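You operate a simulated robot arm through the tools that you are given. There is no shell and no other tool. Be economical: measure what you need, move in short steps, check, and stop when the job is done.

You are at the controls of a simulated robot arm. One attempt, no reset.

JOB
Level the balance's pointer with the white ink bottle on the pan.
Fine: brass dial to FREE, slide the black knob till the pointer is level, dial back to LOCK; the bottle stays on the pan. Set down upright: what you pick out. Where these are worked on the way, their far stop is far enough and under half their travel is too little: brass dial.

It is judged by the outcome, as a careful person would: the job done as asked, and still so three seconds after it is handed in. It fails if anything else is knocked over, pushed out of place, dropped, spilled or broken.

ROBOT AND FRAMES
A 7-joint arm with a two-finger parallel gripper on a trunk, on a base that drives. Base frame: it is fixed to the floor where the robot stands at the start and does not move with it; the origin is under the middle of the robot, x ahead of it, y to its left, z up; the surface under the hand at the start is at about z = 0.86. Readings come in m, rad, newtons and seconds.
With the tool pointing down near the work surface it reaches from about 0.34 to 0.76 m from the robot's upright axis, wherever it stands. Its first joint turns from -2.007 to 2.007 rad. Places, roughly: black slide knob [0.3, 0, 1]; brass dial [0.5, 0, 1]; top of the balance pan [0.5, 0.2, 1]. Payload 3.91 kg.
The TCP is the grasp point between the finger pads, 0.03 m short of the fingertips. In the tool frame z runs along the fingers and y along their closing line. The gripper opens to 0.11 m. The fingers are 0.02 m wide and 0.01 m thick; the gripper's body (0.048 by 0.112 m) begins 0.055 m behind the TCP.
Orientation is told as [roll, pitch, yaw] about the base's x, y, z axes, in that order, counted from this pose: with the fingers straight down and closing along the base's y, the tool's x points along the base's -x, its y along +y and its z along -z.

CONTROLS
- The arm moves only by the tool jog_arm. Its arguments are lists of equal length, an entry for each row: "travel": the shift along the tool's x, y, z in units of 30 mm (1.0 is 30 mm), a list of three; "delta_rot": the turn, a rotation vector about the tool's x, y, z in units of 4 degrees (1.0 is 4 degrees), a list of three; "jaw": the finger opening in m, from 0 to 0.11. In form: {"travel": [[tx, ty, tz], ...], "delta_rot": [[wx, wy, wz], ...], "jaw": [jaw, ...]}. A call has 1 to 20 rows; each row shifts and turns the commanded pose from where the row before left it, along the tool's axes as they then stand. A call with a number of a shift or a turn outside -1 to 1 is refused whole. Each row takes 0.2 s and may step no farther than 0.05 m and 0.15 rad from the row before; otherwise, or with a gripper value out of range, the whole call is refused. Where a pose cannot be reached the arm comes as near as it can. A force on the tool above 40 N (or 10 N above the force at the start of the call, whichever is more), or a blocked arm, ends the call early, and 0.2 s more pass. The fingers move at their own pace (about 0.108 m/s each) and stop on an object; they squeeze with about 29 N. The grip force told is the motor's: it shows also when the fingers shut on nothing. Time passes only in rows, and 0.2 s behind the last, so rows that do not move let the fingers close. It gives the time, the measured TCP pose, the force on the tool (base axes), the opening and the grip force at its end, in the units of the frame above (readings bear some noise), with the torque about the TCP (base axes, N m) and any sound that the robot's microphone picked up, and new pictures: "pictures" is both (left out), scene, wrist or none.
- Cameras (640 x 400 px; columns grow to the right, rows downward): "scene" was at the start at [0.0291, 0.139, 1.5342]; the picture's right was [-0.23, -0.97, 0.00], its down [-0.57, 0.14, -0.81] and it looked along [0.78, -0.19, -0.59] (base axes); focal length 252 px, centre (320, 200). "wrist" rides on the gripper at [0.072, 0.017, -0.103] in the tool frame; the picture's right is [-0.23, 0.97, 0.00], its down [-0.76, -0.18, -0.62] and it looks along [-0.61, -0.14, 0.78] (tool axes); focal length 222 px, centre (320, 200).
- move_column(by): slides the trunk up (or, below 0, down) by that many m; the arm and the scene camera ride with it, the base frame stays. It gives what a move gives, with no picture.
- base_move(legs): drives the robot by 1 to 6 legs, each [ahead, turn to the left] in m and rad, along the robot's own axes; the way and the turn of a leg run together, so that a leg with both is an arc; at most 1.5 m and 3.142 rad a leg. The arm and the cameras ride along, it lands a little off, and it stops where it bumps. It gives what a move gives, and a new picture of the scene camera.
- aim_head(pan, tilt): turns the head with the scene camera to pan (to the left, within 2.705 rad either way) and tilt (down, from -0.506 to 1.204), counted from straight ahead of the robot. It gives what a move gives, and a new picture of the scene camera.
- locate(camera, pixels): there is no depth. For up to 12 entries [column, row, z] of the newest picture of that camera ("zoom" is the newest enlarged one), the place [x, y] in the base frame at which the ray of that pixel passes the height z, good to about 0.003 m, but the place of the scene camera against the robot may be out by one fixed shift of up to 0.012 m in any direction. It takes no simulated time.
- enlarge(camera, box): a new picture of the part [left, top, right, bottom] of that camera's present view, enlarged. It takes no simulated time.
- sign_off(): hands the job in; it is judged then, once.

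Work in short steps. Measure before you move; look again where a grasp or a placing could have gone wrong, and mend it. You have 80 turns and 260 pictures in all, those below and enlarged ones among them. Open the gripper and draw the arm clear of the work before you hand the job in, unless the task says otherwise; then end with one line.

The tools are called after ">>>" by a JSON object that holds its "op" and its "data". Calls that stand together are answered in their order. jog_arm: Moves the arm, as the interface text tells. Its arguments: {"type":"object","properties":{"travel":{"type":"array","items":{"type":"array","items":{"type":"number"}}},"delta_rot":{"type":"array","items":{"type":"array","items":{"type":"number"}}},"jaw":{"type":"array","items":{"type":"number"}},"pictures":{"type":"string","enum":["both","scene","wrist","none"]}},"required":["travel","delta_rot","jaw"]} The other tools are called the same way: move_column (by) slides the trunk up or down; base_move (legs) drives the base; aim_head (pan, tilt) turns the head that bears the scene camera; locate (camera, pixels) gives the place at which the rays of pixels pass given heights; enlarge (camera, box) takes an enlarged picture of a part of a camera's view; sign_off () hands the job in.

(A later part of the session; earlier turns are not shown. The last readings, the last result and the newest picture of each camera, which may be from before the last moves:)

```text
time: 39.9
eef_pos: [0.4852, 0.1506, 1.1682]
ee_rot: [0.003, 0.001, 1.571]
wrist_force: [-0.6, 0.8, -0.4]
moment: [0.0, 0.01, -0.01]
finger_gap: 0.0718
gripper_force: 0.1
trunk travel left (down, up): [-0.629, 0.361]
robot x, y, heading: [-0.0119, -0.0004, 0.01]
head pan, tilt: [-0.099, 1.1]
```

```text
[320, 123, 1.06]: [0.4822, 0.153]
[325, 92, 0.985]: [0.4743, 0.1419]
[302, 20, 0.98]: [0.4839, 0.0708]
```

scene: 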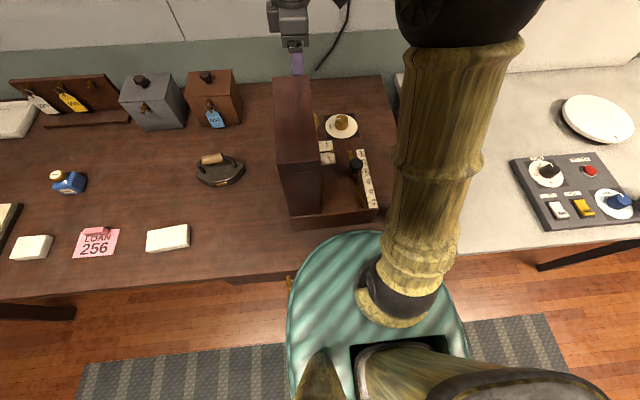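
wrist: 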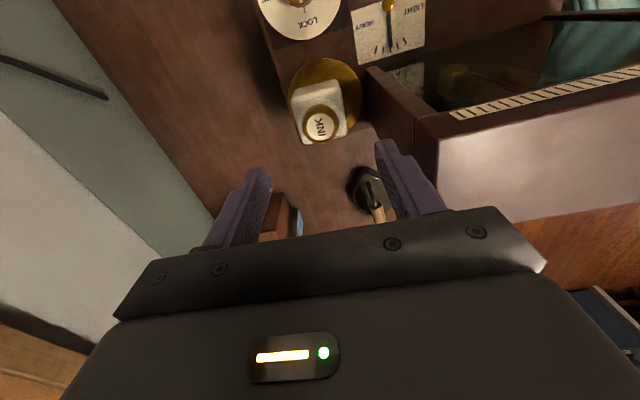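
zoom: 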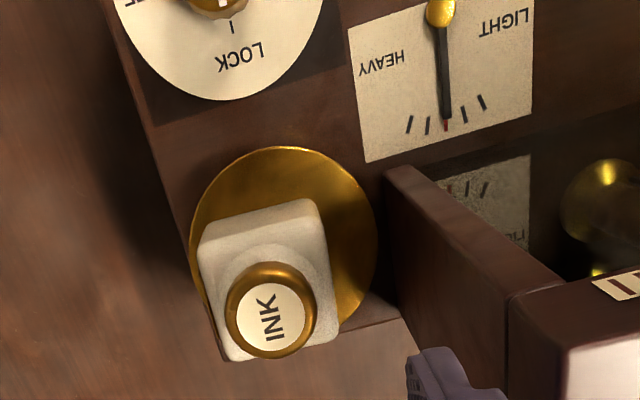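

Bottle at (0.482,0.153), well on the pan. Now I move over the dial at z≈1.17 to look at it.

>>> {"op": "jog_arm", "data": {"travel": [[0.92, 0.04, 0], [0.92, 0.04, 0], [0.92, 0.04, 0], [0.92, 0.04, 0]], "delta_rot": [[0, 0, 0], [0, 0, 0], [0, 0, 0], [0, 0, 0]], "jaw": [0.06, 0.06, 0.06, 0.06], "pictures": "wrist"}}

>>> {"op": "enlarge", "data": {"camera": "wrist", "box": [260, 40, 420, 140]}}

```text
time: 40.9
eef_pos: [0.4809, 0.0407, 1.1674]
ee_rot: [0.005, 0.0, 1.572]
wrist_force: [0.9, -0.9, 0.1]
moment: [0.01, -0.01, 0.02]
finger_gap: 0.0598
gripper_force: 0.1
trunk travel left (down, up): [-0.629, 0.361]
robot x, y, heading: [-0.0145, -0.0001, 0.015]
head pan, tilt: [-0.099, 1.1]
```

wrist: 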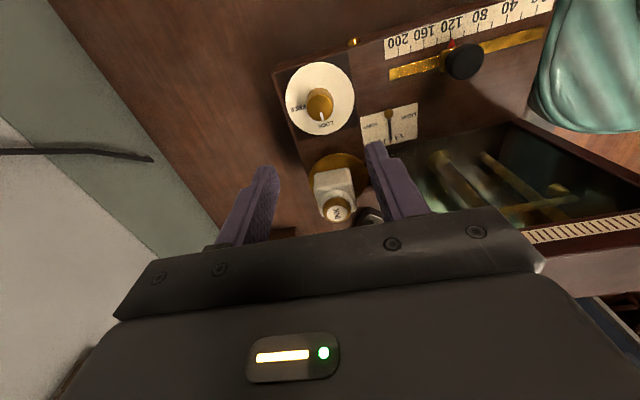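

```text
4.00 times, centred on (340, 90) of wrist
```

zoom: 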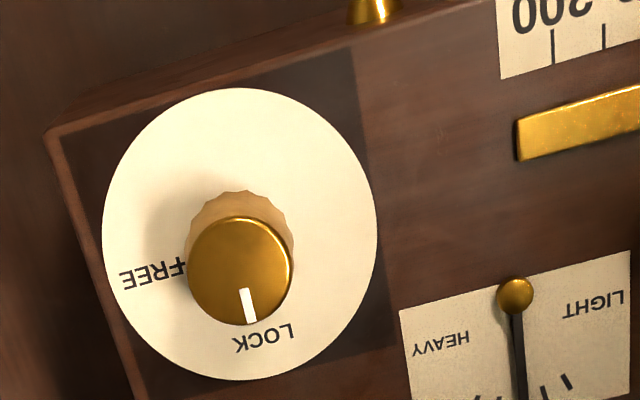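

Locate disc centre and dial top centre; plus knob items.

>>> {"op": "locate", "data": {"camera": "zoom", "pixels": [[240, 232, 0.94], [240, 232, 0.95], [240, 232, 0.96], [240, 270, 0.98], [240, 270, 0.99], [240, 270, 1.0], [188, 270, 0.99], [292, 270, 0.99], [103, 228, 0.95], [377, 228, 0.95]]}}

>>> {"op": "locate", "data": {"camera": "wrist", "pixels": [[464, 62, 1.0], [464, 62, 1.02], [452, 42, 0.95], [440, 57, 0.95], [389, 77, 0.95], [543, 33, 0.95]]}}

```text
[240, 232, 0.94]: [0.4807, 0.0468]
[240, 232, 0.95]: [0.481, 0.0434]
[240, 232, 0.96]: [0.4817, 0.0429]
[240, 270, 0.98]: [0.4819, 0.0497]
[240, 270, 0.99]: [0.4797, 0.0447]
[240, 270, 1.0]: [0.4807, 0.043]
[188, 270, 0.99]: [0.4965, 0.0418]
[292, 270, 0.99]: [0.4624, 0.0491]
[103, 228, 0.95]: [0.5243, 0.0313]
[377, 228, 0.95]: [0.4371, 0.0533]
```

```text
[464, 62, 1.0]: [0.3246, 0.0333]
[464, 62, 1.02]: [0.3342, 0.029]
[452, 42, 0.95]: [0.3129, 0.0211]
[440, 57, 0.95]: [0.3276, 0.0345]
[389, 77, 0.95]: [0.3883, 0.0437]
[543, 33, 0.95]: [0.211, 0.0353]
```

Dial at (0.4805,0.045), Ø0.035, top z≈0.99. Descend around it.

>>> {"op": "jog_arm", "data": {"travel": [[-0.14, 0, 0.97], [0, 0, 0.97], [0, 0, 0.97], [0, 0, 0.97], [0, 0, 0.97], [0, 0, 0.97], [0, 0, 0]], "delta_rot": [[0, 0, 0], [0, 0, 0], [0, 0, 0], [0, 0, 0], [0, 0, 0], [0, 0, 0], [0, 0, 0]], "jaw": [0.06, 0.06, 0.06, 0.06, 0.06, 0.06, 0.06], "pictures": "wrist"}}

```text
time: 42.3
eef_pos: [0.4816, 0.0432, 0.9989]
ee_rot: [-0.01, 0.0, 1.57]
wrist_force: [0.4, -0.9, 0.5]
moment: [0.07, -0.01, 0.03]
finger_gap: 0.0599
gripper_force: 0.0
trunk travel left (down, up): [-0.629, 0.361]
robot x, y, heading: [-0.0118, 0.0012, 0.012]
head pan, tilt: [-0.099, 1.1]
stopped in row 7: the force on the tool passed its limit at 52 N (the readings are from after the stop); the commanded pose is now the measured one
```

wrist: 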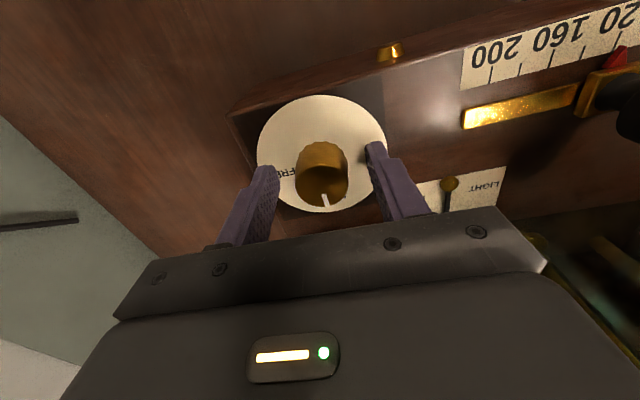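

Fingertips touched the disc (z≈0.966) — now free again at z 0.999. Raise 2 mm and close on the dial.

>>> {"op": "jog_arm", "data": {"travel": [[0, 0, -0.08], [0, 0, 0], [0, 0, 0], [0, 0, 0]], "delta_rot": [[0, 0, 0], [0, 0, 0], [0, 0, 0], [0, 0, 0]], "jaw": [0.06, 0.02, 0.02, 0.02], "pictures": "wrist"}}

>>> {"op": "enlarge", "data": {"camera": "wrist", "box": [220, 70, 420, 220]}}

```text
time: 43.3
eef_pos: [0.4814, 0.0437, 1.0008]
ee_rot: [-0.003, 0.002, 1.571]
wrist_force: [-17.4, -2.4, 13.9]
moment: [-0.02, 0.6, 0.04]
finger_gap: 0.0332
gripper_force: 29.0
trunk travel left (down, up): [-0.629, 0.361]
robot x, y, heading: [-0.0133, -0.0008, 0.011]
head pan, tilt: [-0.099, 1.1]
```

wrist: 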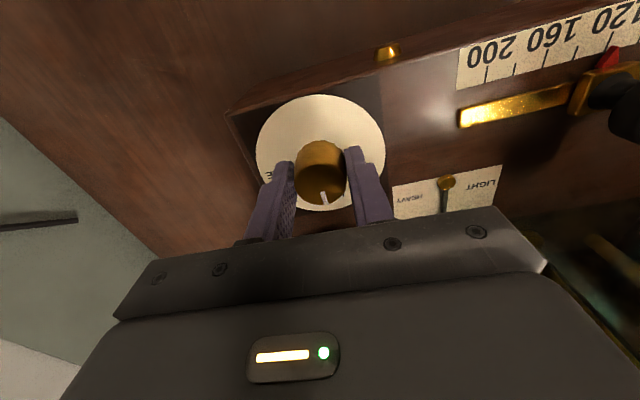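

```text
2.67 times, centred on (320, 145) of wrist
```

zoom: 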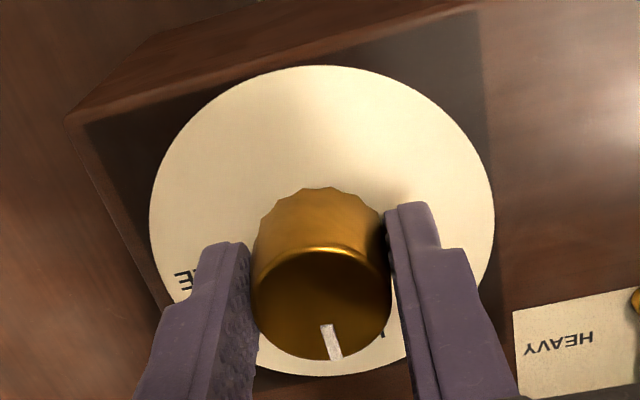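

Gripped; side load −17 N in x, so I shift 1.5 mm in −x and start turning clockwise (tool z +) 20°.

>>> {"op": "jog_arm", "data": {"travel": [[0, 0.05, 0], [0, 0, 0], [0, 0, 0], [0, 0, 0], [0, 0, 0], [0, 0, 0]], "delta_rot": [[0, 0, 0], [0, 0, 1], [0, 0, 1], [0, 0, 1], [0, 0, 1], [0, 0, 1]], "jaw": [0.02, 0.02, 0.02, 0.02, 0.02, 0.02], "pictures": "wrist"}}

>>> {"op": "enlarge", "data": {"camera": "wrist", "box": [220, 70, 420, 220]}}

```text
time: 44.7
eef_pos: [0.4806, 0.0437, 1.0017]
ee_rot: [-0.007, 0.0, 1.218]
wrist_force: [-5.5, -4.1, 8.0]
moment: [-0.66, 0.36, 0.04]
finger_gap: 0.0333
gripper_force: 29.0
trunk travel left (down, up): [-0.629, 0.361]
robot x, y, heading: [-0.0148, 0.0031, 0.013]
head pan, tilt: [-0.099, 1.1]
```

wrist: 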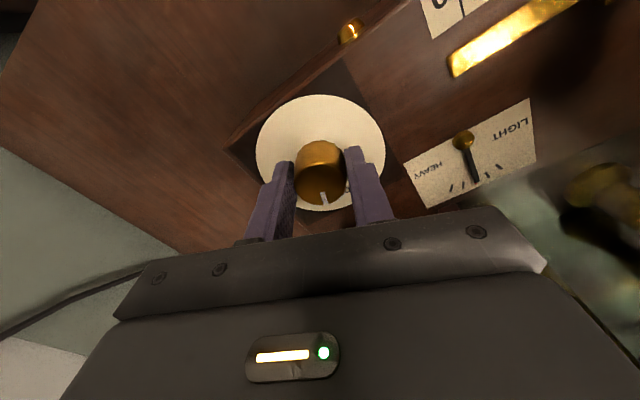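

```text
2.67 times, centred on (320, 145) of wrist
```

zoom: 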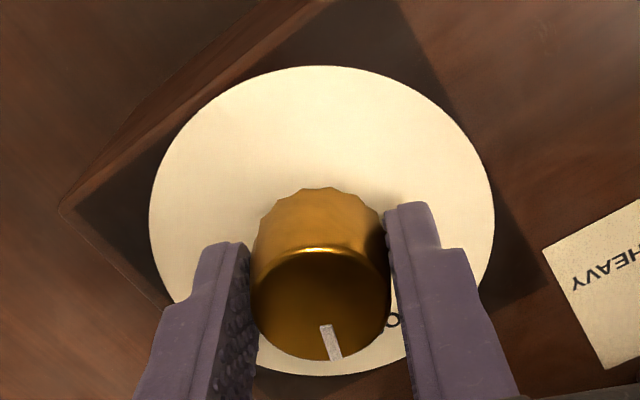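

It turns with the gripper and the pointer's free swing starts. Continue another 44°.

>>> {"op": "jog_arm", "data": {"travel": [[0, 0, 0], [0, 0, 0], [0, 0, 0], [0, 0, 0], [0, 0, 0], [0, 0, 0], [0, 0, 0], [0, 0, 0], [0, 0, 0], [0, 0, 0], [0, 0, 0]], "delta_rot": [[0, 0, 1], [0, 0, 1], [0, 0, 1], [0, 0, 1], [0, 0, 1], [0, 0, 1], [0, 0, 1], [0, 0, 1], [0, 0, 1], [0, 0, 1], [0, 0, 1]], "jaw": [0.02, 0.02, 0.02, 0.02, 0.02, 0.02, 0.02, 0.02, 0.02, 0.02, 0.02], "pictures": "wrist"}}

>>> {"op": "enlarge", "data": {"camera": "wrist", "box": [220, 70, 420, 220]}}

```text
time: 47.1
eef_pos: [0.4796, 0.0433, 1.0006]
ee_rot: [-0.002, -0.005, 0.454]
wrist_force: [-6.1, 7.2, 1.9]
moment: [0.2, 0.25, 0.0]
finger_gap: 0.0336
gripper_force: 29.7
trunk travel left (down, up): [-0.629, 0.361]
robot x, y, heading: [-0.0146, 0.0001, 0.009]
head pan, tilt: [-0.099, 1.1]
```

wrist: 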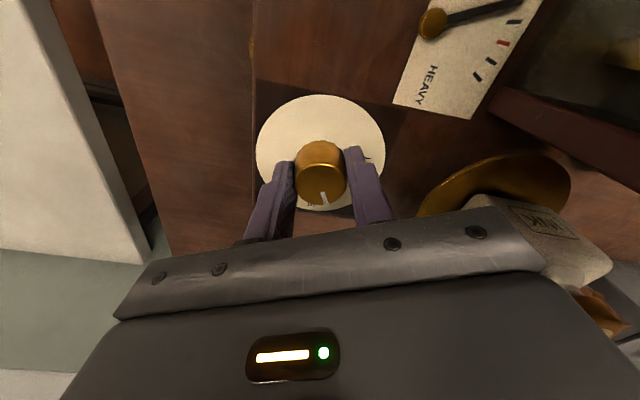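

```text
2.67 times, centred on (320, 145) of wrist
```

zoom: 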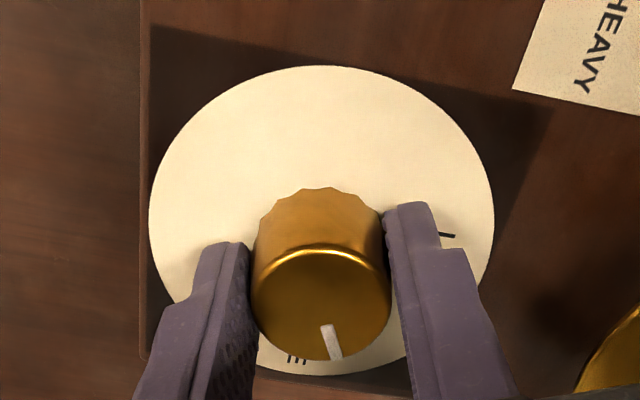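

Turned 64°; the mark is nearly at FREE and the pointer has swung. Turn on in small steps to the mark/stop.

>>> {"op": "jog_arm", "data": {"travel": [[0, 0, 0], [0, 0, 0], [0, 0, 0]], "delta_rot": [[0, 0, 1], [0, 0, 1], [0, 0, 0]], "jaw": [0.02, 0.02, 0.02], "pictures": "wrist"}}

>>> {"op": "enlarge", "data": {"camera": "wrist", "box": [220, 70, 420, 220]}}

```text
time: 47.9
eef_pos: [0.4799, 0.0452, 1.001]
ee_rot: [-0.002, -0.005, 0.315]
wrist_force: [-7.3, 13.0, 0.2]
moment: [0.38, 0.44, 0.04]
finger_gap: 0.0336
gripper_force: 28.9
trunk travel left (down, up): [-0.629, 0.361]
robot x, y, heading: [-0.0128, -0.0019, 0.013]
head pan, tilt: [-0.099, 1.1]
```

wrist: 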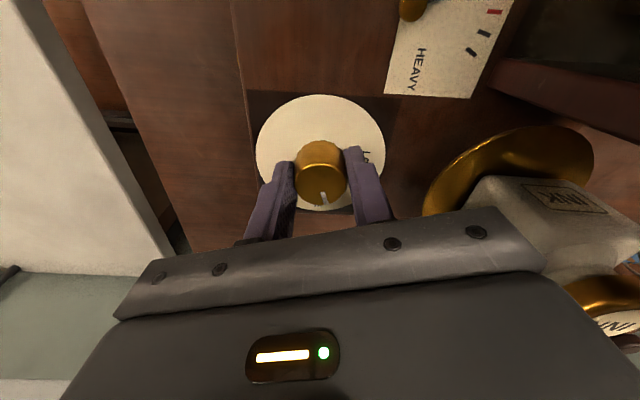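

```text
2.67 times, centred on (320, 145) of wrist
```

zoom: 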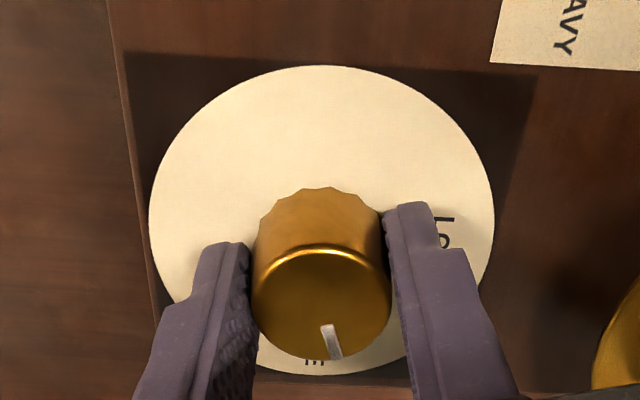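

No stop torque yet; continue 12° more.

>>> {"op": "jog_arm", "data": {"travel": [[0, -0.03, 0], [0, 0, 0], [0, 0, 0], [0, 0, 0]], "delta_rot": [[0, 0, 1], [0, 0, 1], [0, 0, 1], [0, 0, 0]], "jaw": [0.02, 0.02, 0.02, 0.02], "pictures": "wrist"}}

>>> {"op": "enlarge", "data": {"camera": "wrist", "box": [220, 70, 420, 220]}}

```text
time: 48.9
eef_pos: [0.4809, 0.0426, 1.0012]
ee_rot: [-0.001, -0.007, 0.105]
wrist_force: [-11.5, 13.2, 6.8]
moment: [0.31, 0.79, -0.05]
finger_gap: 0.0331
gripper_force: 28.8
trunk travel left (down, up): [-0.629, 0.361]
robot x, y, heading: [-0.0102, 0.001, 0.007]
head pan, tilt: [-0.099, 1.1]
```

wrist: 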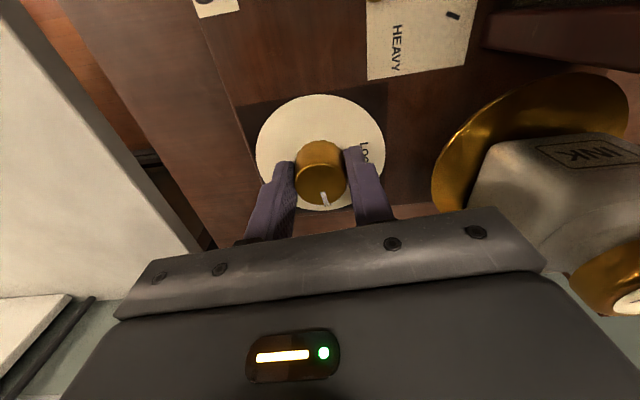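

```text
2.67 times, centred on (320, 145) of wrist
```

zoom: 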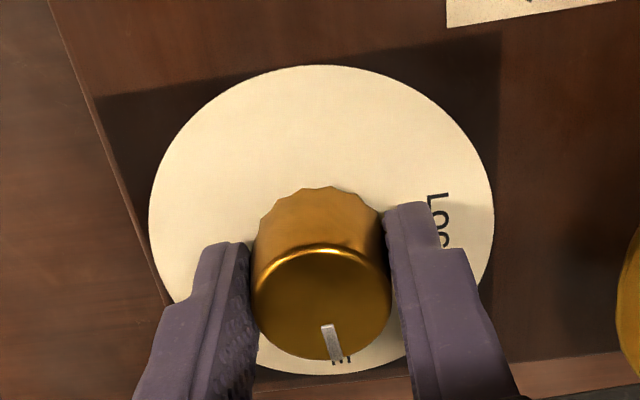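

Nearly centred on FREE (84°). One more 8° nudge to feel for the stop.

>>> {"op": "jog_arm", "data": {"travel": [[0, 0, 0], [0, 0, 0], [0, 0, 0]], "delta_rot": [[0, 0, 1], [0, 0, 1], [0, 0, 0]], "jaw": [0.02, 0.02, 0.02], "pictures": "none"}}

>>> {"op": "enlarge", "data": {"camera": "wrist", "box": [220, 70, 420, 220]}}

```text
time: 49.7
eef_pos: [0.4794, 0.0431, 1.0016]
ee_rot: [-0.002, -0.007, -0.035]
wrist_force: [-13.2, 13.1, 14.6]
moment: [0.44, 0.66, 0.09]
finger_gap: 0.033
gripper_force: 29.0
trunk travel left (down, up): [-0.629, 0.361]
robot x, y, heading: [-0.0135, 0.0038, 0.009]
head pan, tilt: [-0.099, 1.1]
```

```text
2.67 times, centred on (320, 145) of wrist
```

zoom: 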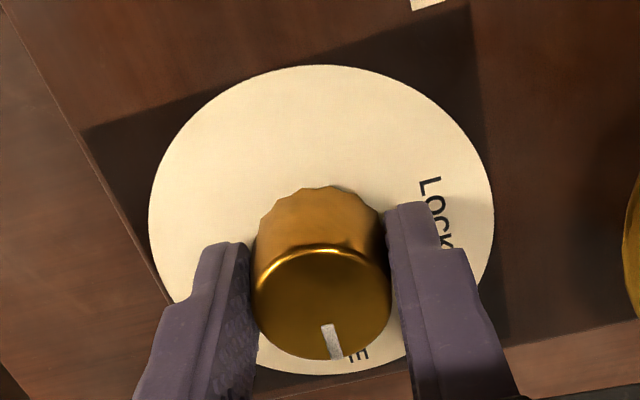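

Turned 92°, good. Open, lift to see the dial and pointer.

>>> {"op": "jog_arm", "data": {"travel": [[0, 0, 0], [0, 0, 0], [0, 0, -0.5], [0, 0, -1], [0, 0, -1], [0, 0, -1], [0, 0, -1], [0, 0, -1]], "delta_rot": [[0, 0, 0], [0, 0, 0], [0, 0, 0], [0, 0, 0], [0, 0, 0], [0, 0, 0], [0, 0, 0], [0, 0, 0]], "jaw": [0.06, 0.06, 0.06, 0.06, 0.06, 0.06, 0.06, 0.06]}}

>>> {"op": "enlarge", "data": {"camera": "scene", "box": [300, 100, 400, 230]}}

```text
time: 51.5
eef_pos: [0.4783, 0.0432, 1.1657]
ee_rot: [0.001, -0.007, -0.034]
wrist_force: [0.2, -0.1, -0.6]
moment: [-0.02, -0.02, 0.03]
finger_gap: 0.0597
gripper_force: 0.2
trunk travel left (down, up): [-0.629, 0.361]
robot x, y, heading: [-0.0129, -0.0005, 0.015]
head pan, tilt: [-0.099, 1.1]
```

scene: 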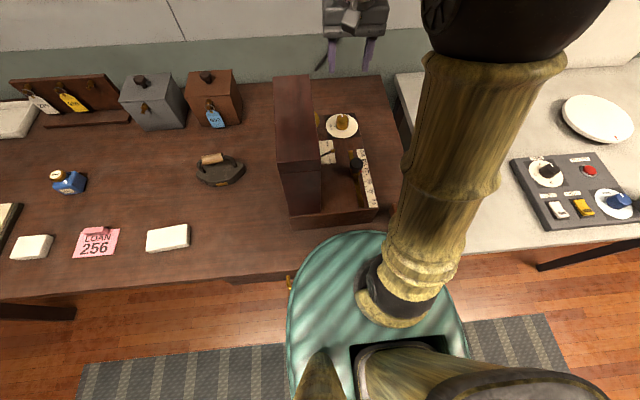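
wrist: 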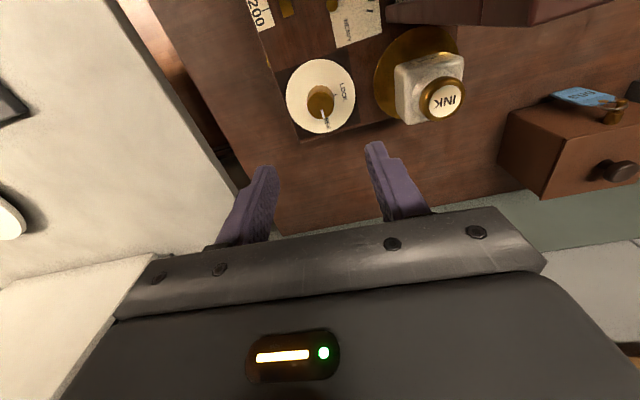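

```text
3.08 times, centred on (350, 165) of scene
```

zoom: 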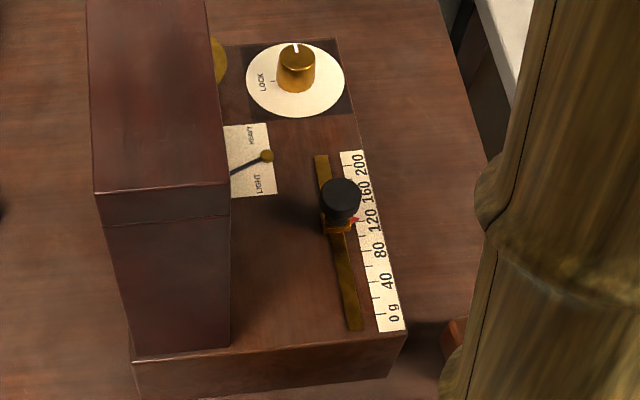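

FREE is set and the pointer swung toward LIGHT, rider at ~125 g. The knob is close in, so I tilt the hand back 30° (fingers toward robot) over it; this also gives the wrist camera a downward view.

>>> {"op": "jog_arm", "data": {"travel": [[0.9, 0, 0], [0.9, 0, 0], [0.9, 0, 0], [0.9, 0, 0], [0.9, 0, 0], [0, -0.2, 0], [0, 0, 0], [0, 0, 0], [0, 0, 0], [0, 0, 0], [0, 0, 0], [0, 0, 0], [0, 0, 0]], "delta_rot": [[0, 0, -0.1], [0, 0, -0.1], [0, 0, -0.1], [0, 0, -0.1], [0, 0, -0.1], [0, 0.94, 0], [0, 0.94, 0], [0, 0.94, 0], [0, 0.94, 0], [0, 0.94, 0], [0, 0.94, 0], [0, 0.94, 0], [0, 0.94, 0]], "jaw": [0.06, 0.06, 0.06, 0.06, 0.06, 0.06, 0.06, 0.06, 0.06, 0.06, 0.06, 0.06, 0.06]}}

>>> {"op": "enlarge", "data": {"camera": "wrist", "box": [160, 0, 480, 200]}}

```text
time: 54.3
eef_pos: [0.3436, 0.0408, 1.1662]
ee_rot: [-0.001, 0.518, 0.002]
wrist_force: [-0.3, -1.1, -0.8]
moment: [0.01, 0.0, 0.0]
finger_gap: 0.06
gripper_force: 0.1
trunk travel left (down, up): [-0.629, 0.361]
robot x, y, heading: [-0.0146, 0.0003, 0.018]
head pan, tilt: [-0.099, 1.1]
```

scene: 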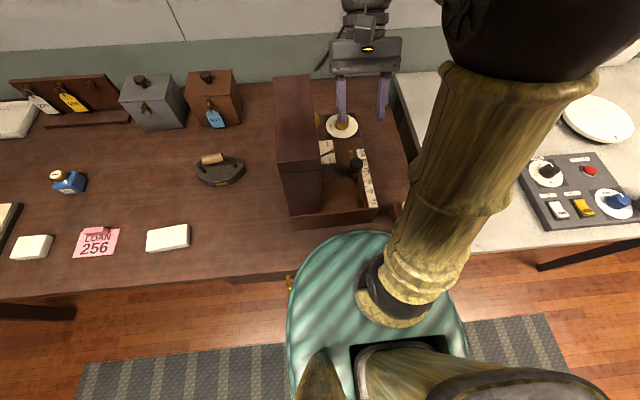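
wrist: 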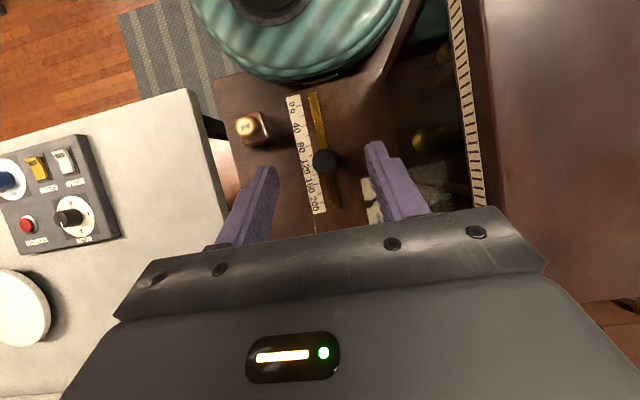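

```text
2.00 times, centred on (320, 100) of wrist
```

zoom: 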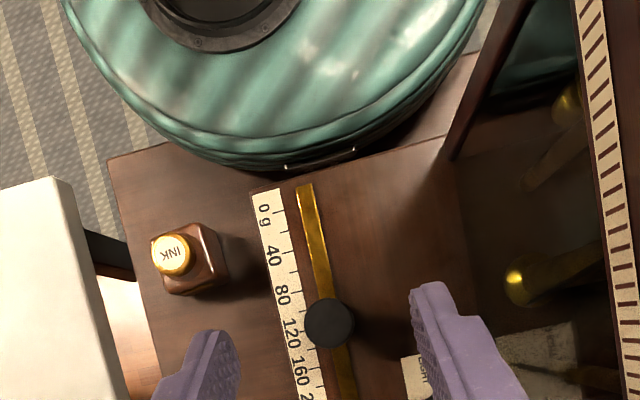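

Clear view. Locate knob and slot at zoom (330,323), slot line.

>>> {"op": "locate", "data": {"camera": "zoom", "pixels": [[330, 323, 0.99], [330, 323, 1.01], [330, 323, 1.02], [305, 323, 1.01], [354, 323, 1.01], [305, 187, 0.965], [340, 365, 0.965], [276, 212, 0.965], [300, 290, 0.965], [318, 400, 0.965]]}}

```text
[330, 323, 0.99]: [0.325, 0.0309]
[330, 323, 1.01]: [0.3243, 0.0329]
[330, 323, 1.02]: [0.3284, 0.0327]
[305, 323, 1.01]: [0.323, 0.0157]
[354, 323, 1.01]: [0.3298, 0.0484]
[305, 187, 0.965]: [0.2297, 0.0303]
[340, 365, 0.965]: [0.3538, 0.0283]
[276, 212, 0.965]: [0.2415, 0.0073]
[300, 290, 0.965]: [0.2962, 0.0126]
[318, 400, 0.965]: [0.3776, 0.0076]
```

Knob centre (0.326,0.032), Ø≈0.032, top ≈1.01. Descend with the tilted hand to TCP z≈1.003.

>>> {"op": "jog_arm", "data": {"travel": [[-0.363, -0.05, 0.835], [-0.363, -0.05, 0.835], [-0.363, -0.05, 0.835], [-0.363, -0.05, 0.835], [-0.363, -0.05, 0.835], [-0.363, -0.05, 0.8], [0, 0, 0]], "delta_rot": [[0, 0, 0], [0, 0, 0], [0, 0, 0], [0, 0, 0], [0, 0, 0], [0, 0, 0], [0, 0, 0]], "jaw": [0.06, 0.06, 0.06, 0.06, 0.06, 0.06, 0.06]}}

>>> {"op": "enlarge", "data": {"camera": "wrist", "box": [200, 50, 440, 200]}}

>>> {"op": "enlarge", "data": {"camera": "scene", "box": [300, 100, 400, 230]}}

```text
time: 55.9
eef_pos: [0.3267, 0.0305, 1.0028]
ee_rot: [-0.002, 0.518, 0.002]
wrist_force: [-1.1, -0.2, -0.2]
moment: [0.01, 0.02, 0.03]
finger_gap: 0.0598
gripper_force: 0.1
trunk travel left (down, up): [-0.629, 0.361]
robot x, y, heading: [-0.0119, 0.003, 0.013]
head pan, tilt: [-0.099, 1.1]
```

scene: 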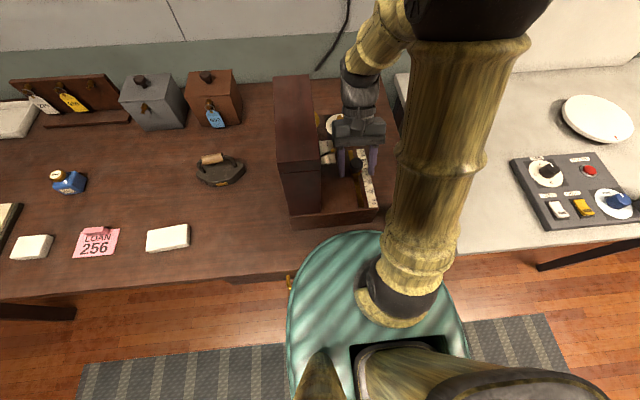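
wrist: 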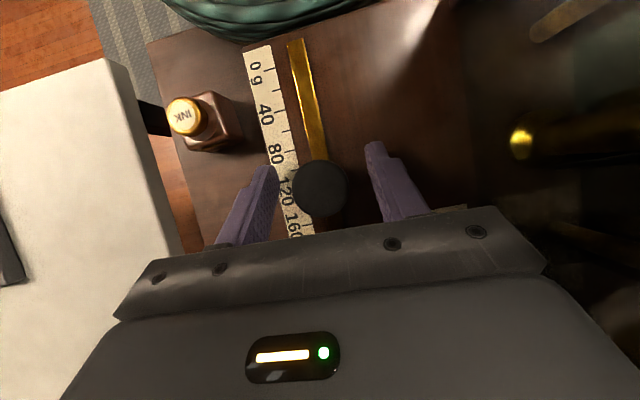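

```text
2.67 times, centred on (320, 125) of wrist
```

zoom: 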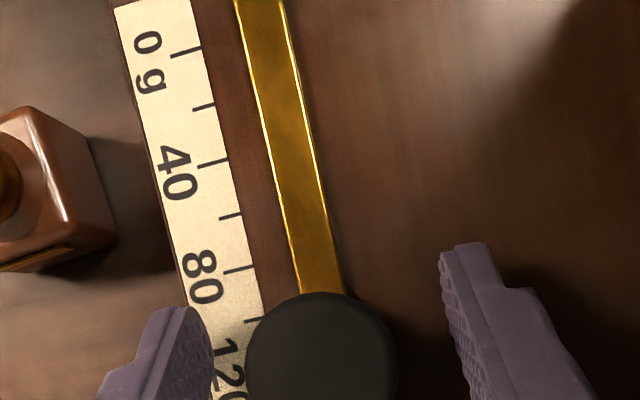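

```text
3.08 times, centred on (350, 165) of scene
```

zoom: 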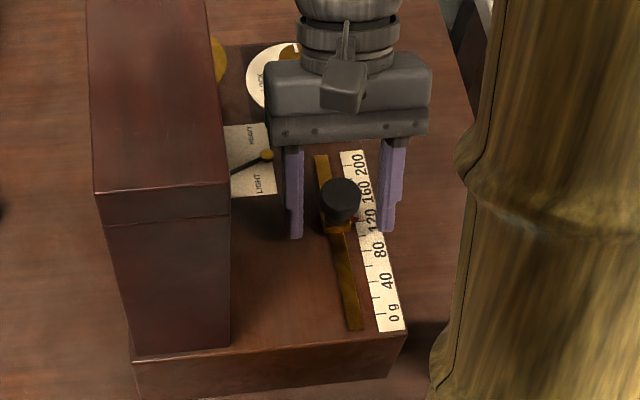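

Knob between fingers, pointer still visible to scene camera. Close on the knob, then pull 15 mm toward the robot.

>>> {"op": "jog_arm", "data": {"travel": [[0, 0, 0], [0, 0, 0], [0, 0, 0]], "delta_rot": [[0, 0, 0], [0, 0, 0], [0, 0, 0]], "jaw": [0.02, 0.02, 0.02], "pictures": "none"}}

>>> {"op": "jog_arm", "data": {"travel": [[0.145, 0, 0.082], [0.145, 0, 0.082], [0.145, 0, 0.082], [0, 0, 0], [0, 0, 0]], "delta_rot": [[0, 0, 0], [0, 0, 0], [0, 0, 0], [0, 0, 0], [0, 0, 0]], "jaw": [0.02, 0.02, 0.02, 0.02, 0.02], "pictures": "wrist"}}

>>> {"op": "enlarge", "data": {"camera": "scene", "box": [300, 100, 400, 230]}}

```text
time: 56.7
eef_pos: [0.3266, 0.0317, 1.0027]
ee_rot: [0.001, 0.516, -0.001]
wrist_force: [-0.5, 11.4, -0.2]
moment: [0.0, -0.13, 0.14]
finger_gap: 0.0311
gripper_force: 28.9
trunk travel left (down, up): [-0.629, 0.361]
robot x, y, heading: [-0.0163, -0.0014, 0.012]
head pan, tilt: [-0.099, 1.1]
```

```text
time: 57.9
eef_pos: [0.3109, 0.0303, 1.0036]
ee_rot: [-0.002, 0.518, -0.001]
wrist_force: [-1.2, -3.8, -0.3]
moment: [0.0, -0.43, -0.04]
finger_gap: 0.0311
gripper_force: 29.2
trunk travel left (down, up): [-0.629, 0.361]
robot x, y, heading: [-0.0128, -0.0, 0.015]
head pan, tilt: [-0.099, 1.1]
```

wrist: 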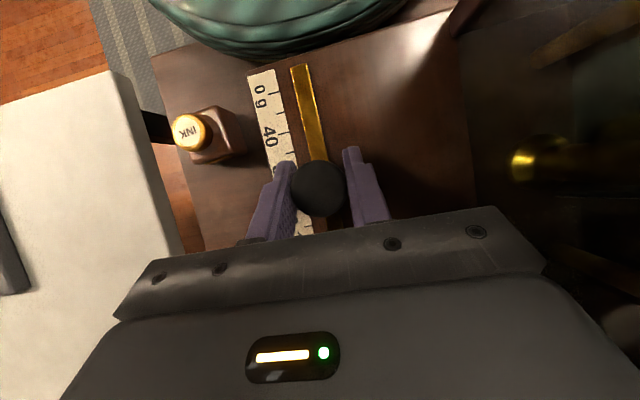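

```text
3.08 times, centred on (350, 165) of scene
```

zoom: 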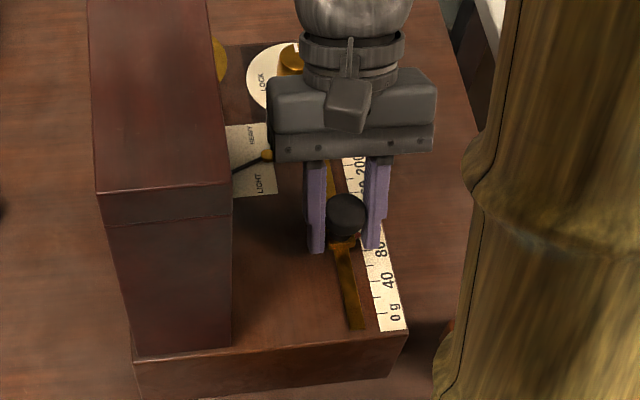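

Knob slid to ~100 g, pointer still hard at LIGHT. Pull another 12 mm.

>>> {"op": "jog_arm", "data": {"travel": [[0.116, 0, 0.066], [0.116, 0, 0.066], [0.116, 0, 0.066], [0, 0, 0], [0, 0, 0]], "delta_rot": [[0, 0, 0], [0, 0, 0], [0, 0, 0], [0, 0, 0], [0, 0, 0]], "jaw": [0.02, 0.02, 0.02, 0.02, 0.02], "pictures": "none"}}

>>> {"op": "enlarge", "data": {"camera": "scene", "box": [300, 100, 400, 230]}}

```text
time: 59.1
eef_pos: [0.2997, 0.0316, 1.0032]
ee_rot: [0.0, 0.518, 0.0]
wrist_force: [-1.1, -10.8, -0.4]
moment: [-0.05, 0.04, 0.01]
finger_gap: 0.0311
gripper_force: 28.8
trunk travel left (down, up): [-0.629, 0.361]
robot x, y, heading: [-0.013, 0.0035, 0.014]
head pan, tilt: [-0.099, 1.1]
```

```text
3.08 times, centred on (350, 165) of scene
```

zoom: 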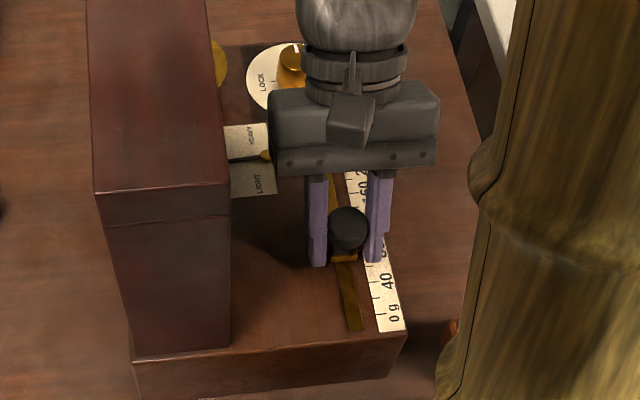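

The pointer is nearing level. Zoom tight on it.

>>> {"op": "enlarge", "data": {"camera": "scene", "box": [320, 136, 346, 166]}}

>>> {"op": "enlarge", "data": {"camera": "wrist", "box": [400, 0, 640, 240]}}

```text
13.33 times, centred on (333, 151) of scene
```

zoom: 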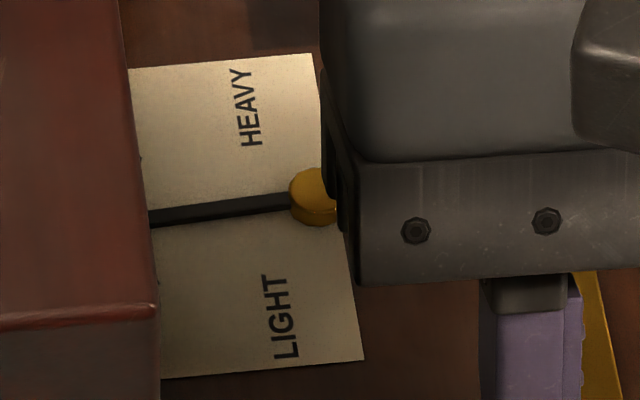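

```text
1.67 times, centred on (520, 120) of wrist
```

zoom: 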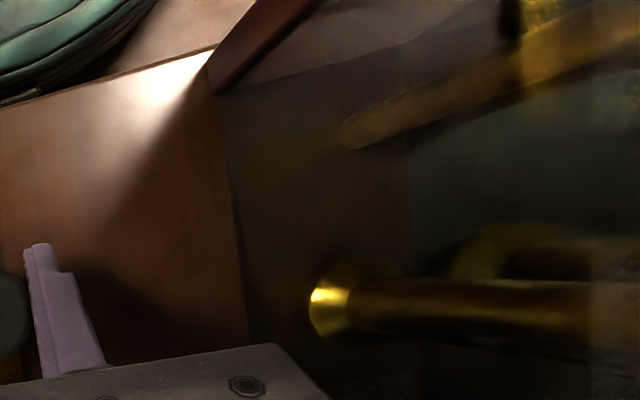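

Pointer slope −0.129 vs plate edge −0.086: still slightly LIGHT. Pull 1 mm more.

>>> {"op": "jog_arm", "data": {"travel": [[0.029, 0, 0.0165], [0, 0, 0], [0, 0, 0], [0, 0, 0]], "delta_rot": [[0, 0, 0], [0, 0, 0], [0, 0, 0], [0, 0, 0]], "jaw": [0.02, 0.02, 0.02, 0.02], "pictures": "none"}}

>>> {"op": "enlarge", "data": {"camera": "scene", "box": [320, 136, 346, 166]}}

```text
time: 60.1
eef_pos: [0.298, 0.0306, 1.003]
ee_rot: [-0.001, 0.517, 0.0]
wrist_force: [-0.3, -13.2, 14.3]
moment: [-0.07, 0.06, -0.03]
finger_gap: 0.0315
gripper_force: 29.1
trunk travel left (down, up): [-0.629, 0.361]
robot x, y, heading: [-0.0148, 0.0042, 0.007]
head pan, tilt: [-0.099, 1.1]
```

```text
13.33 times, centred on (333, 151) of scene
```

zoom: 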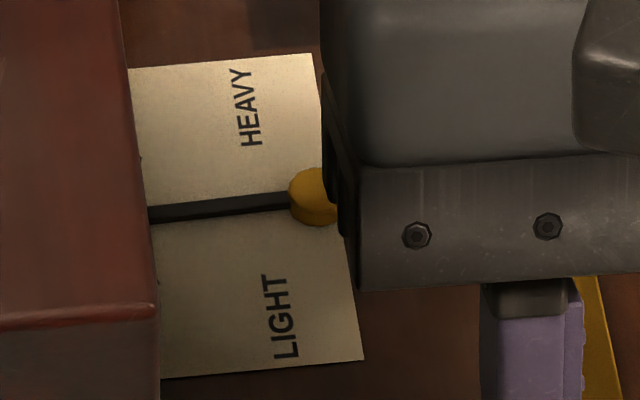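

Slope −0.116 now; about 2.3 mm more to match the plate.

>>> {"op": "jog_arm", "data": {"travel": [[0.058, 0, 0.033], [0, 0, 0], [0, 0, 0], [0, 0, 0], [0, 0, 0]], "delta_rot": [[0, 0, 0], [0, 0, 0], [0, 0, 0], [0, 0, 0], [0, 0, 0]], "jaw": [0.02, 0.02, 0.02, 0.02, 0.02], "pictures": "none"}}

>>> {"op": "enlarge", "data": {"camera": "scene", "box": [320, 136, 346, 166]}}

```text
time: 61.3
eef_pos: [0.2967, 0.0305, 1.0036]
ee_rot: [-0.001, 0.518, 0.001]
wrist_force: [2.7, -15.5, 22.0]
moment: [-0.16, -0.06, 0.0]
finger_gap: 0.0314
gripper_force: 29.5
trunk travel left (down, up): [-0.629, 0.361]
robot x, y, heading: [-0.01, -0.0017, 0.009]
head pan, tilt: [-0.099, 1.1]
```

```text
13.33 times, centred on (333, 151) of scene
```

zoom: 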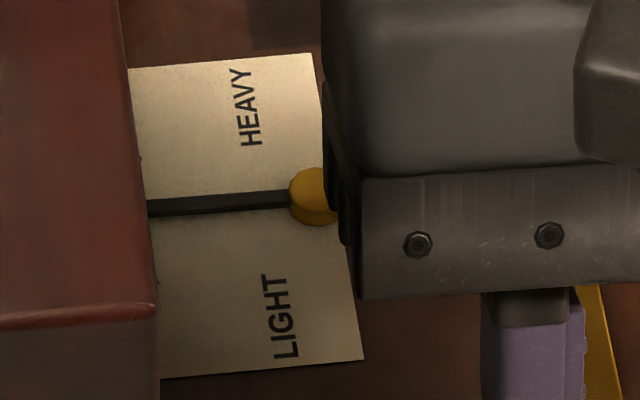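

Slope ≈ −0.08, matching the plate. Release, rise, and inspect the tip against the ticks with the wrist camera.

>>> {"op": "jog_arm", "data": {"travel": [[0, 0, 0], [0, 0, 0], [0.49, 0, -0.86], [0.49, 0, -0.86], [0.49, 0, -0.86], [0.49, 0, -0.86], [0.49, 0, -0.86], [0.49, 0, -0.86], [-0.85, 0.1, -0.49], [-0.85, 0.1, -0.49], [-0.85, 0.1, -0.49], [-0.85, 0.1, -0.49]], "delta_rot": [[0, 0, 0], [0, 0, 0], [0, 0, 0], [0, 0, 0], [0, 0, 0], [0, 0, 0], [0, 0, 0], [0, 0, 0], [0, 0, 0], [0, 0, 0], [0, 0, 0], [0, 0, 0]], "jaw": [0.06, 0.06, 0.06, 0.06, 0.06, 0.06, 0.06, 0.06, 0.06, 0.06, 0.06, 0.06]}}

>>> {"op": "enlarge", "data": {"camera": "scene", "box": [320, 136, 346, 166]}}

>>> {"op": "enlarge", "data": {"camera": "wrist", "box": [280, 50, 440, 210]}}

```text
time: 63.9
eef_pos: [0.4139, 0.0439, 1.1821]
ee_rot: [0.0, 0.518, 0.0]
wrist_force: [0.5, -0.2, -0.4]
moment: [0.03, -0.03, 0.01]
finger_gap: 0.0598
gripper_force: 0.1
trunk travel left (down, up): [-0.629, 0.361]
robot x, y, heading: [-0.0111, -0.003, 0.014]
head pan, tilt: [-0.099, 1.1]
```

scene: 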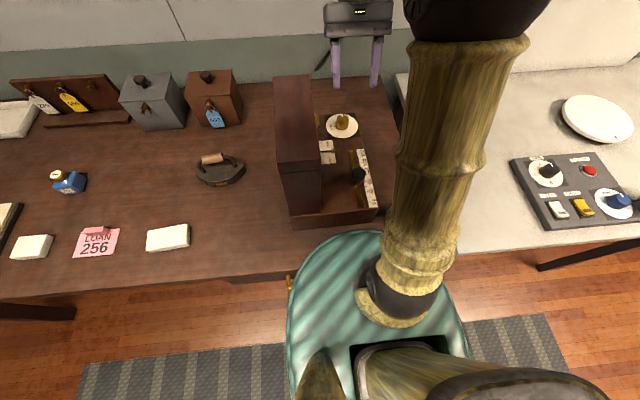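
wrist: 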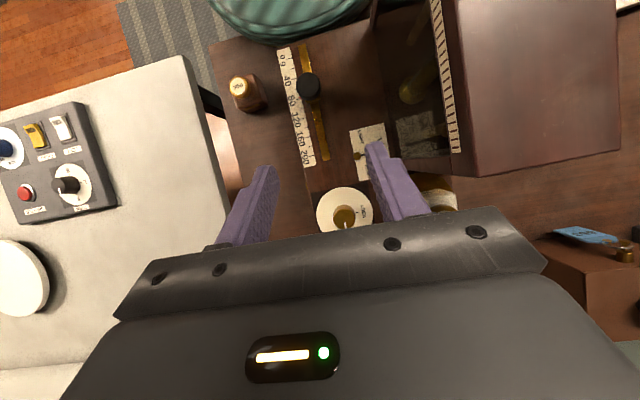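

```text
13.33 times, centred on (333, 151) of scene
```

zoom: 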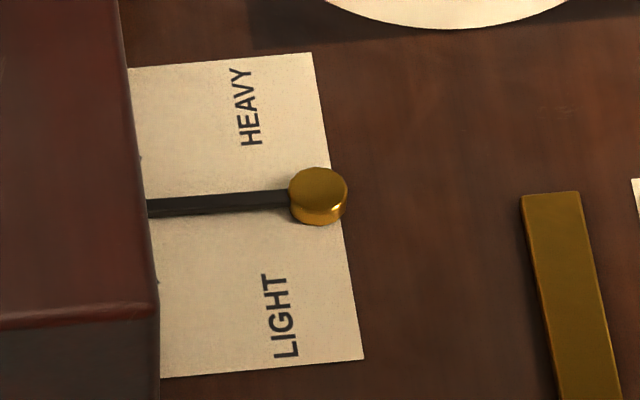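

```text
2.50 times, centred on (360, 130) of wrist
```

zoom: 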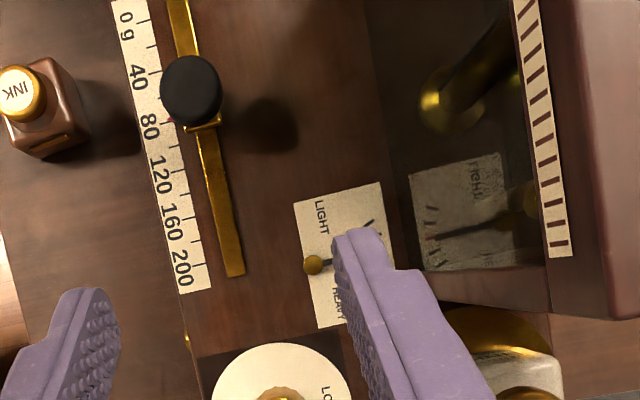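

The finger hides the tip; I just open the jaw wide to uncover it.

>>> {"op": "jog_arm", "data": {"travel": [[0, 0, 0], [0, 0, 0]], "delta_rot": [[0, 0, 0], [0, 0, 0]], "jaw": [0.11, 0.11], "pictures": "none"}}

>>> {"op": "enlarge", "data": {"camera": "wrist", "box": [340, 115, 404, 165]}}

```text
time: 64.5
eef_pos: [0.414, 0.043, 1.182]
ee_rot: [-0.002, 0.516, 0.0]
wrist_force: [-0.2, 0.2, -0.2]
moment: [0.02, -0.04, -0.04]
finger_gap: 0.1101
gripper_force: 0.2
trunk travel left (down, up): [-0.629, 0.361]
robot x, y, heading: [-0.0089, -0.0, 0.015]
head pan, tilt: [-0.099, 1.1]
```

```text
8.00 times, centred on (372, 140) of wrist
```

zoom: 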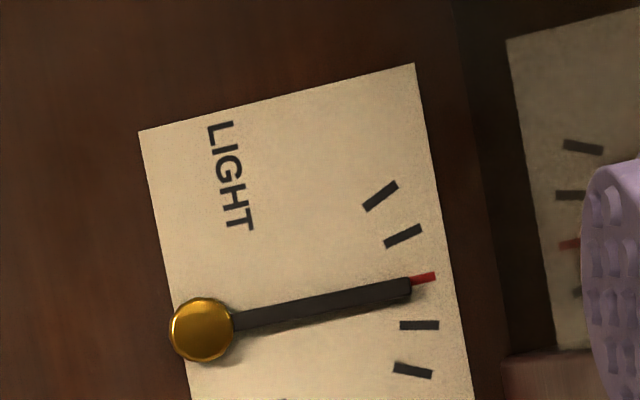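

Tip sits slightly to the HEAVY side of the red tick (≈2–3°, ~2 mm of slide). Go back down to the same grasp.

>>> {"op": "jog_arm", "data": {"travel": [[0.85, -0.1, 0.49], [0.85, -0.1, 0.49], [0.85, -0.1, 0.49], [0.85, -0.1, 0.49], [-0.49, 0, 0.86], [-0.49, 0, 0.86], [-0.49, 0, 0.86], [-0.49, 0, 0.86], [-0.49, 0, 0.86], [-0.47, 0, 0.83], [0, 0, 0], [0, 0, 0], [0, 0, 0]], "delta_rot": [[0, 0, 0], [0, 0, 0], [0, 0, 0], [0, 0, 0], [0, 0, 0], [0, 0, 0], [0, 0, 0], [0, 0, 0], [0, 0, 0], [0, 0, 0], [0, 0, 0], [0, 0, 0], [0, 0, 0]], "jaw": [0.06, 0.06, 0.06, 0.06, 0.06, 0.06, 0.06, 0.06, 0.06, 0.06, 0.06, 0.02, 0.02], "pictures": "wrist"}}

>>> {"op": "enlarge", "data": {"camera": "scene", "box": [320, 136, 346, 166]}}

```text
time: 67.3
eef_pos: [0.2963, 0.0303, 1.0042]
ee_rot: [0.0, 0.516, 0.001]
wrist_force: [-0.3, 2.6, 0.4]
moment: [-0.02, -0.02, -0.01]
finger_gap: 0.0311
gripper_force: 29.4
trunk travel left (down, up): [-0.629, 0.361]
robot x, y, heading: [-0.0144, -0.0008, 0.014]
head pan, tilt: [-0.099, 1.1]
```

wrist: 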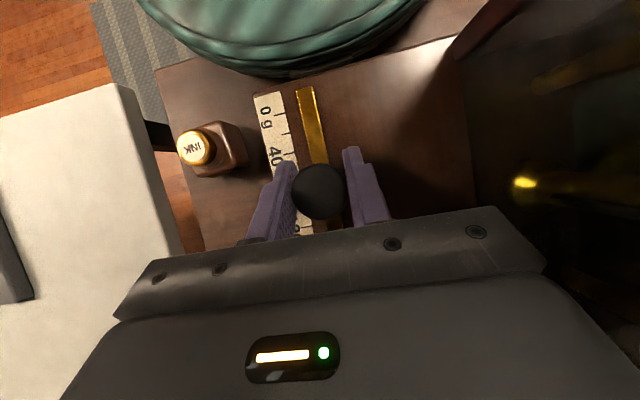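

```text
13.33 times, centred on (333, 151) of scene
```

zoom: 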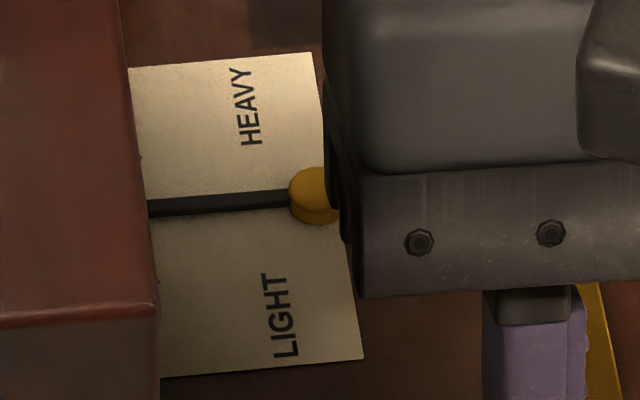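

Push the knob +1.5 mm in x.

>>> {"op": "jog_arm", "data": {"travel": [[-0.0435, 0, -0.0248], [0, 0, 0], [0, 0, 0], [0, 0, 0]], "delta_rot": [[0, 0, 0], [0, 0, 0], [0, 0, 0], [0, 0, 0]], "jaw": [0.02, 0.02, 0.02, 0.02], "pictures": "none"}}

>>> {"op": "enlarge", "data": {"camera": "scene", "box": [320, 136, 346, 166]}}

```text
time: 68.3
eef_pos: [0.2981, 0.0315, 1.0035]
ee_rot: [-0.001, 0.517, -0.002]
wrist_force: [-0.7, 3.9, -0.6]
moment: [0.02, 0.15, -0.04]
finger_gap: 0.0312
gripper_force: 28.8
trunk travel left (down, up): [-0.629, 0.361]
robot x, y, heading: [-0.0118, -0.0018, 0.007]
head pan, tilt: [-0.099, 1.1]
```

```text
13.33 times, centred on (333, 151) of scene
```

zoom: 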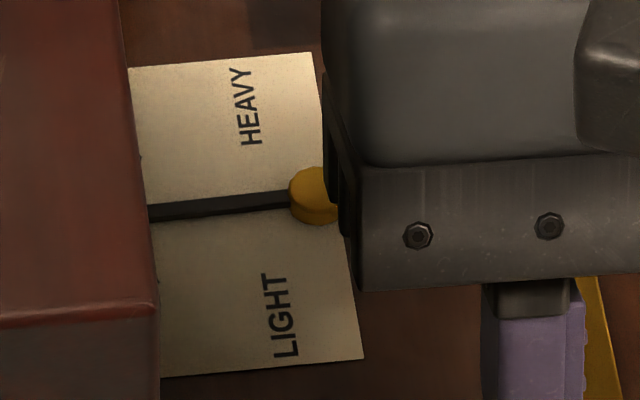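

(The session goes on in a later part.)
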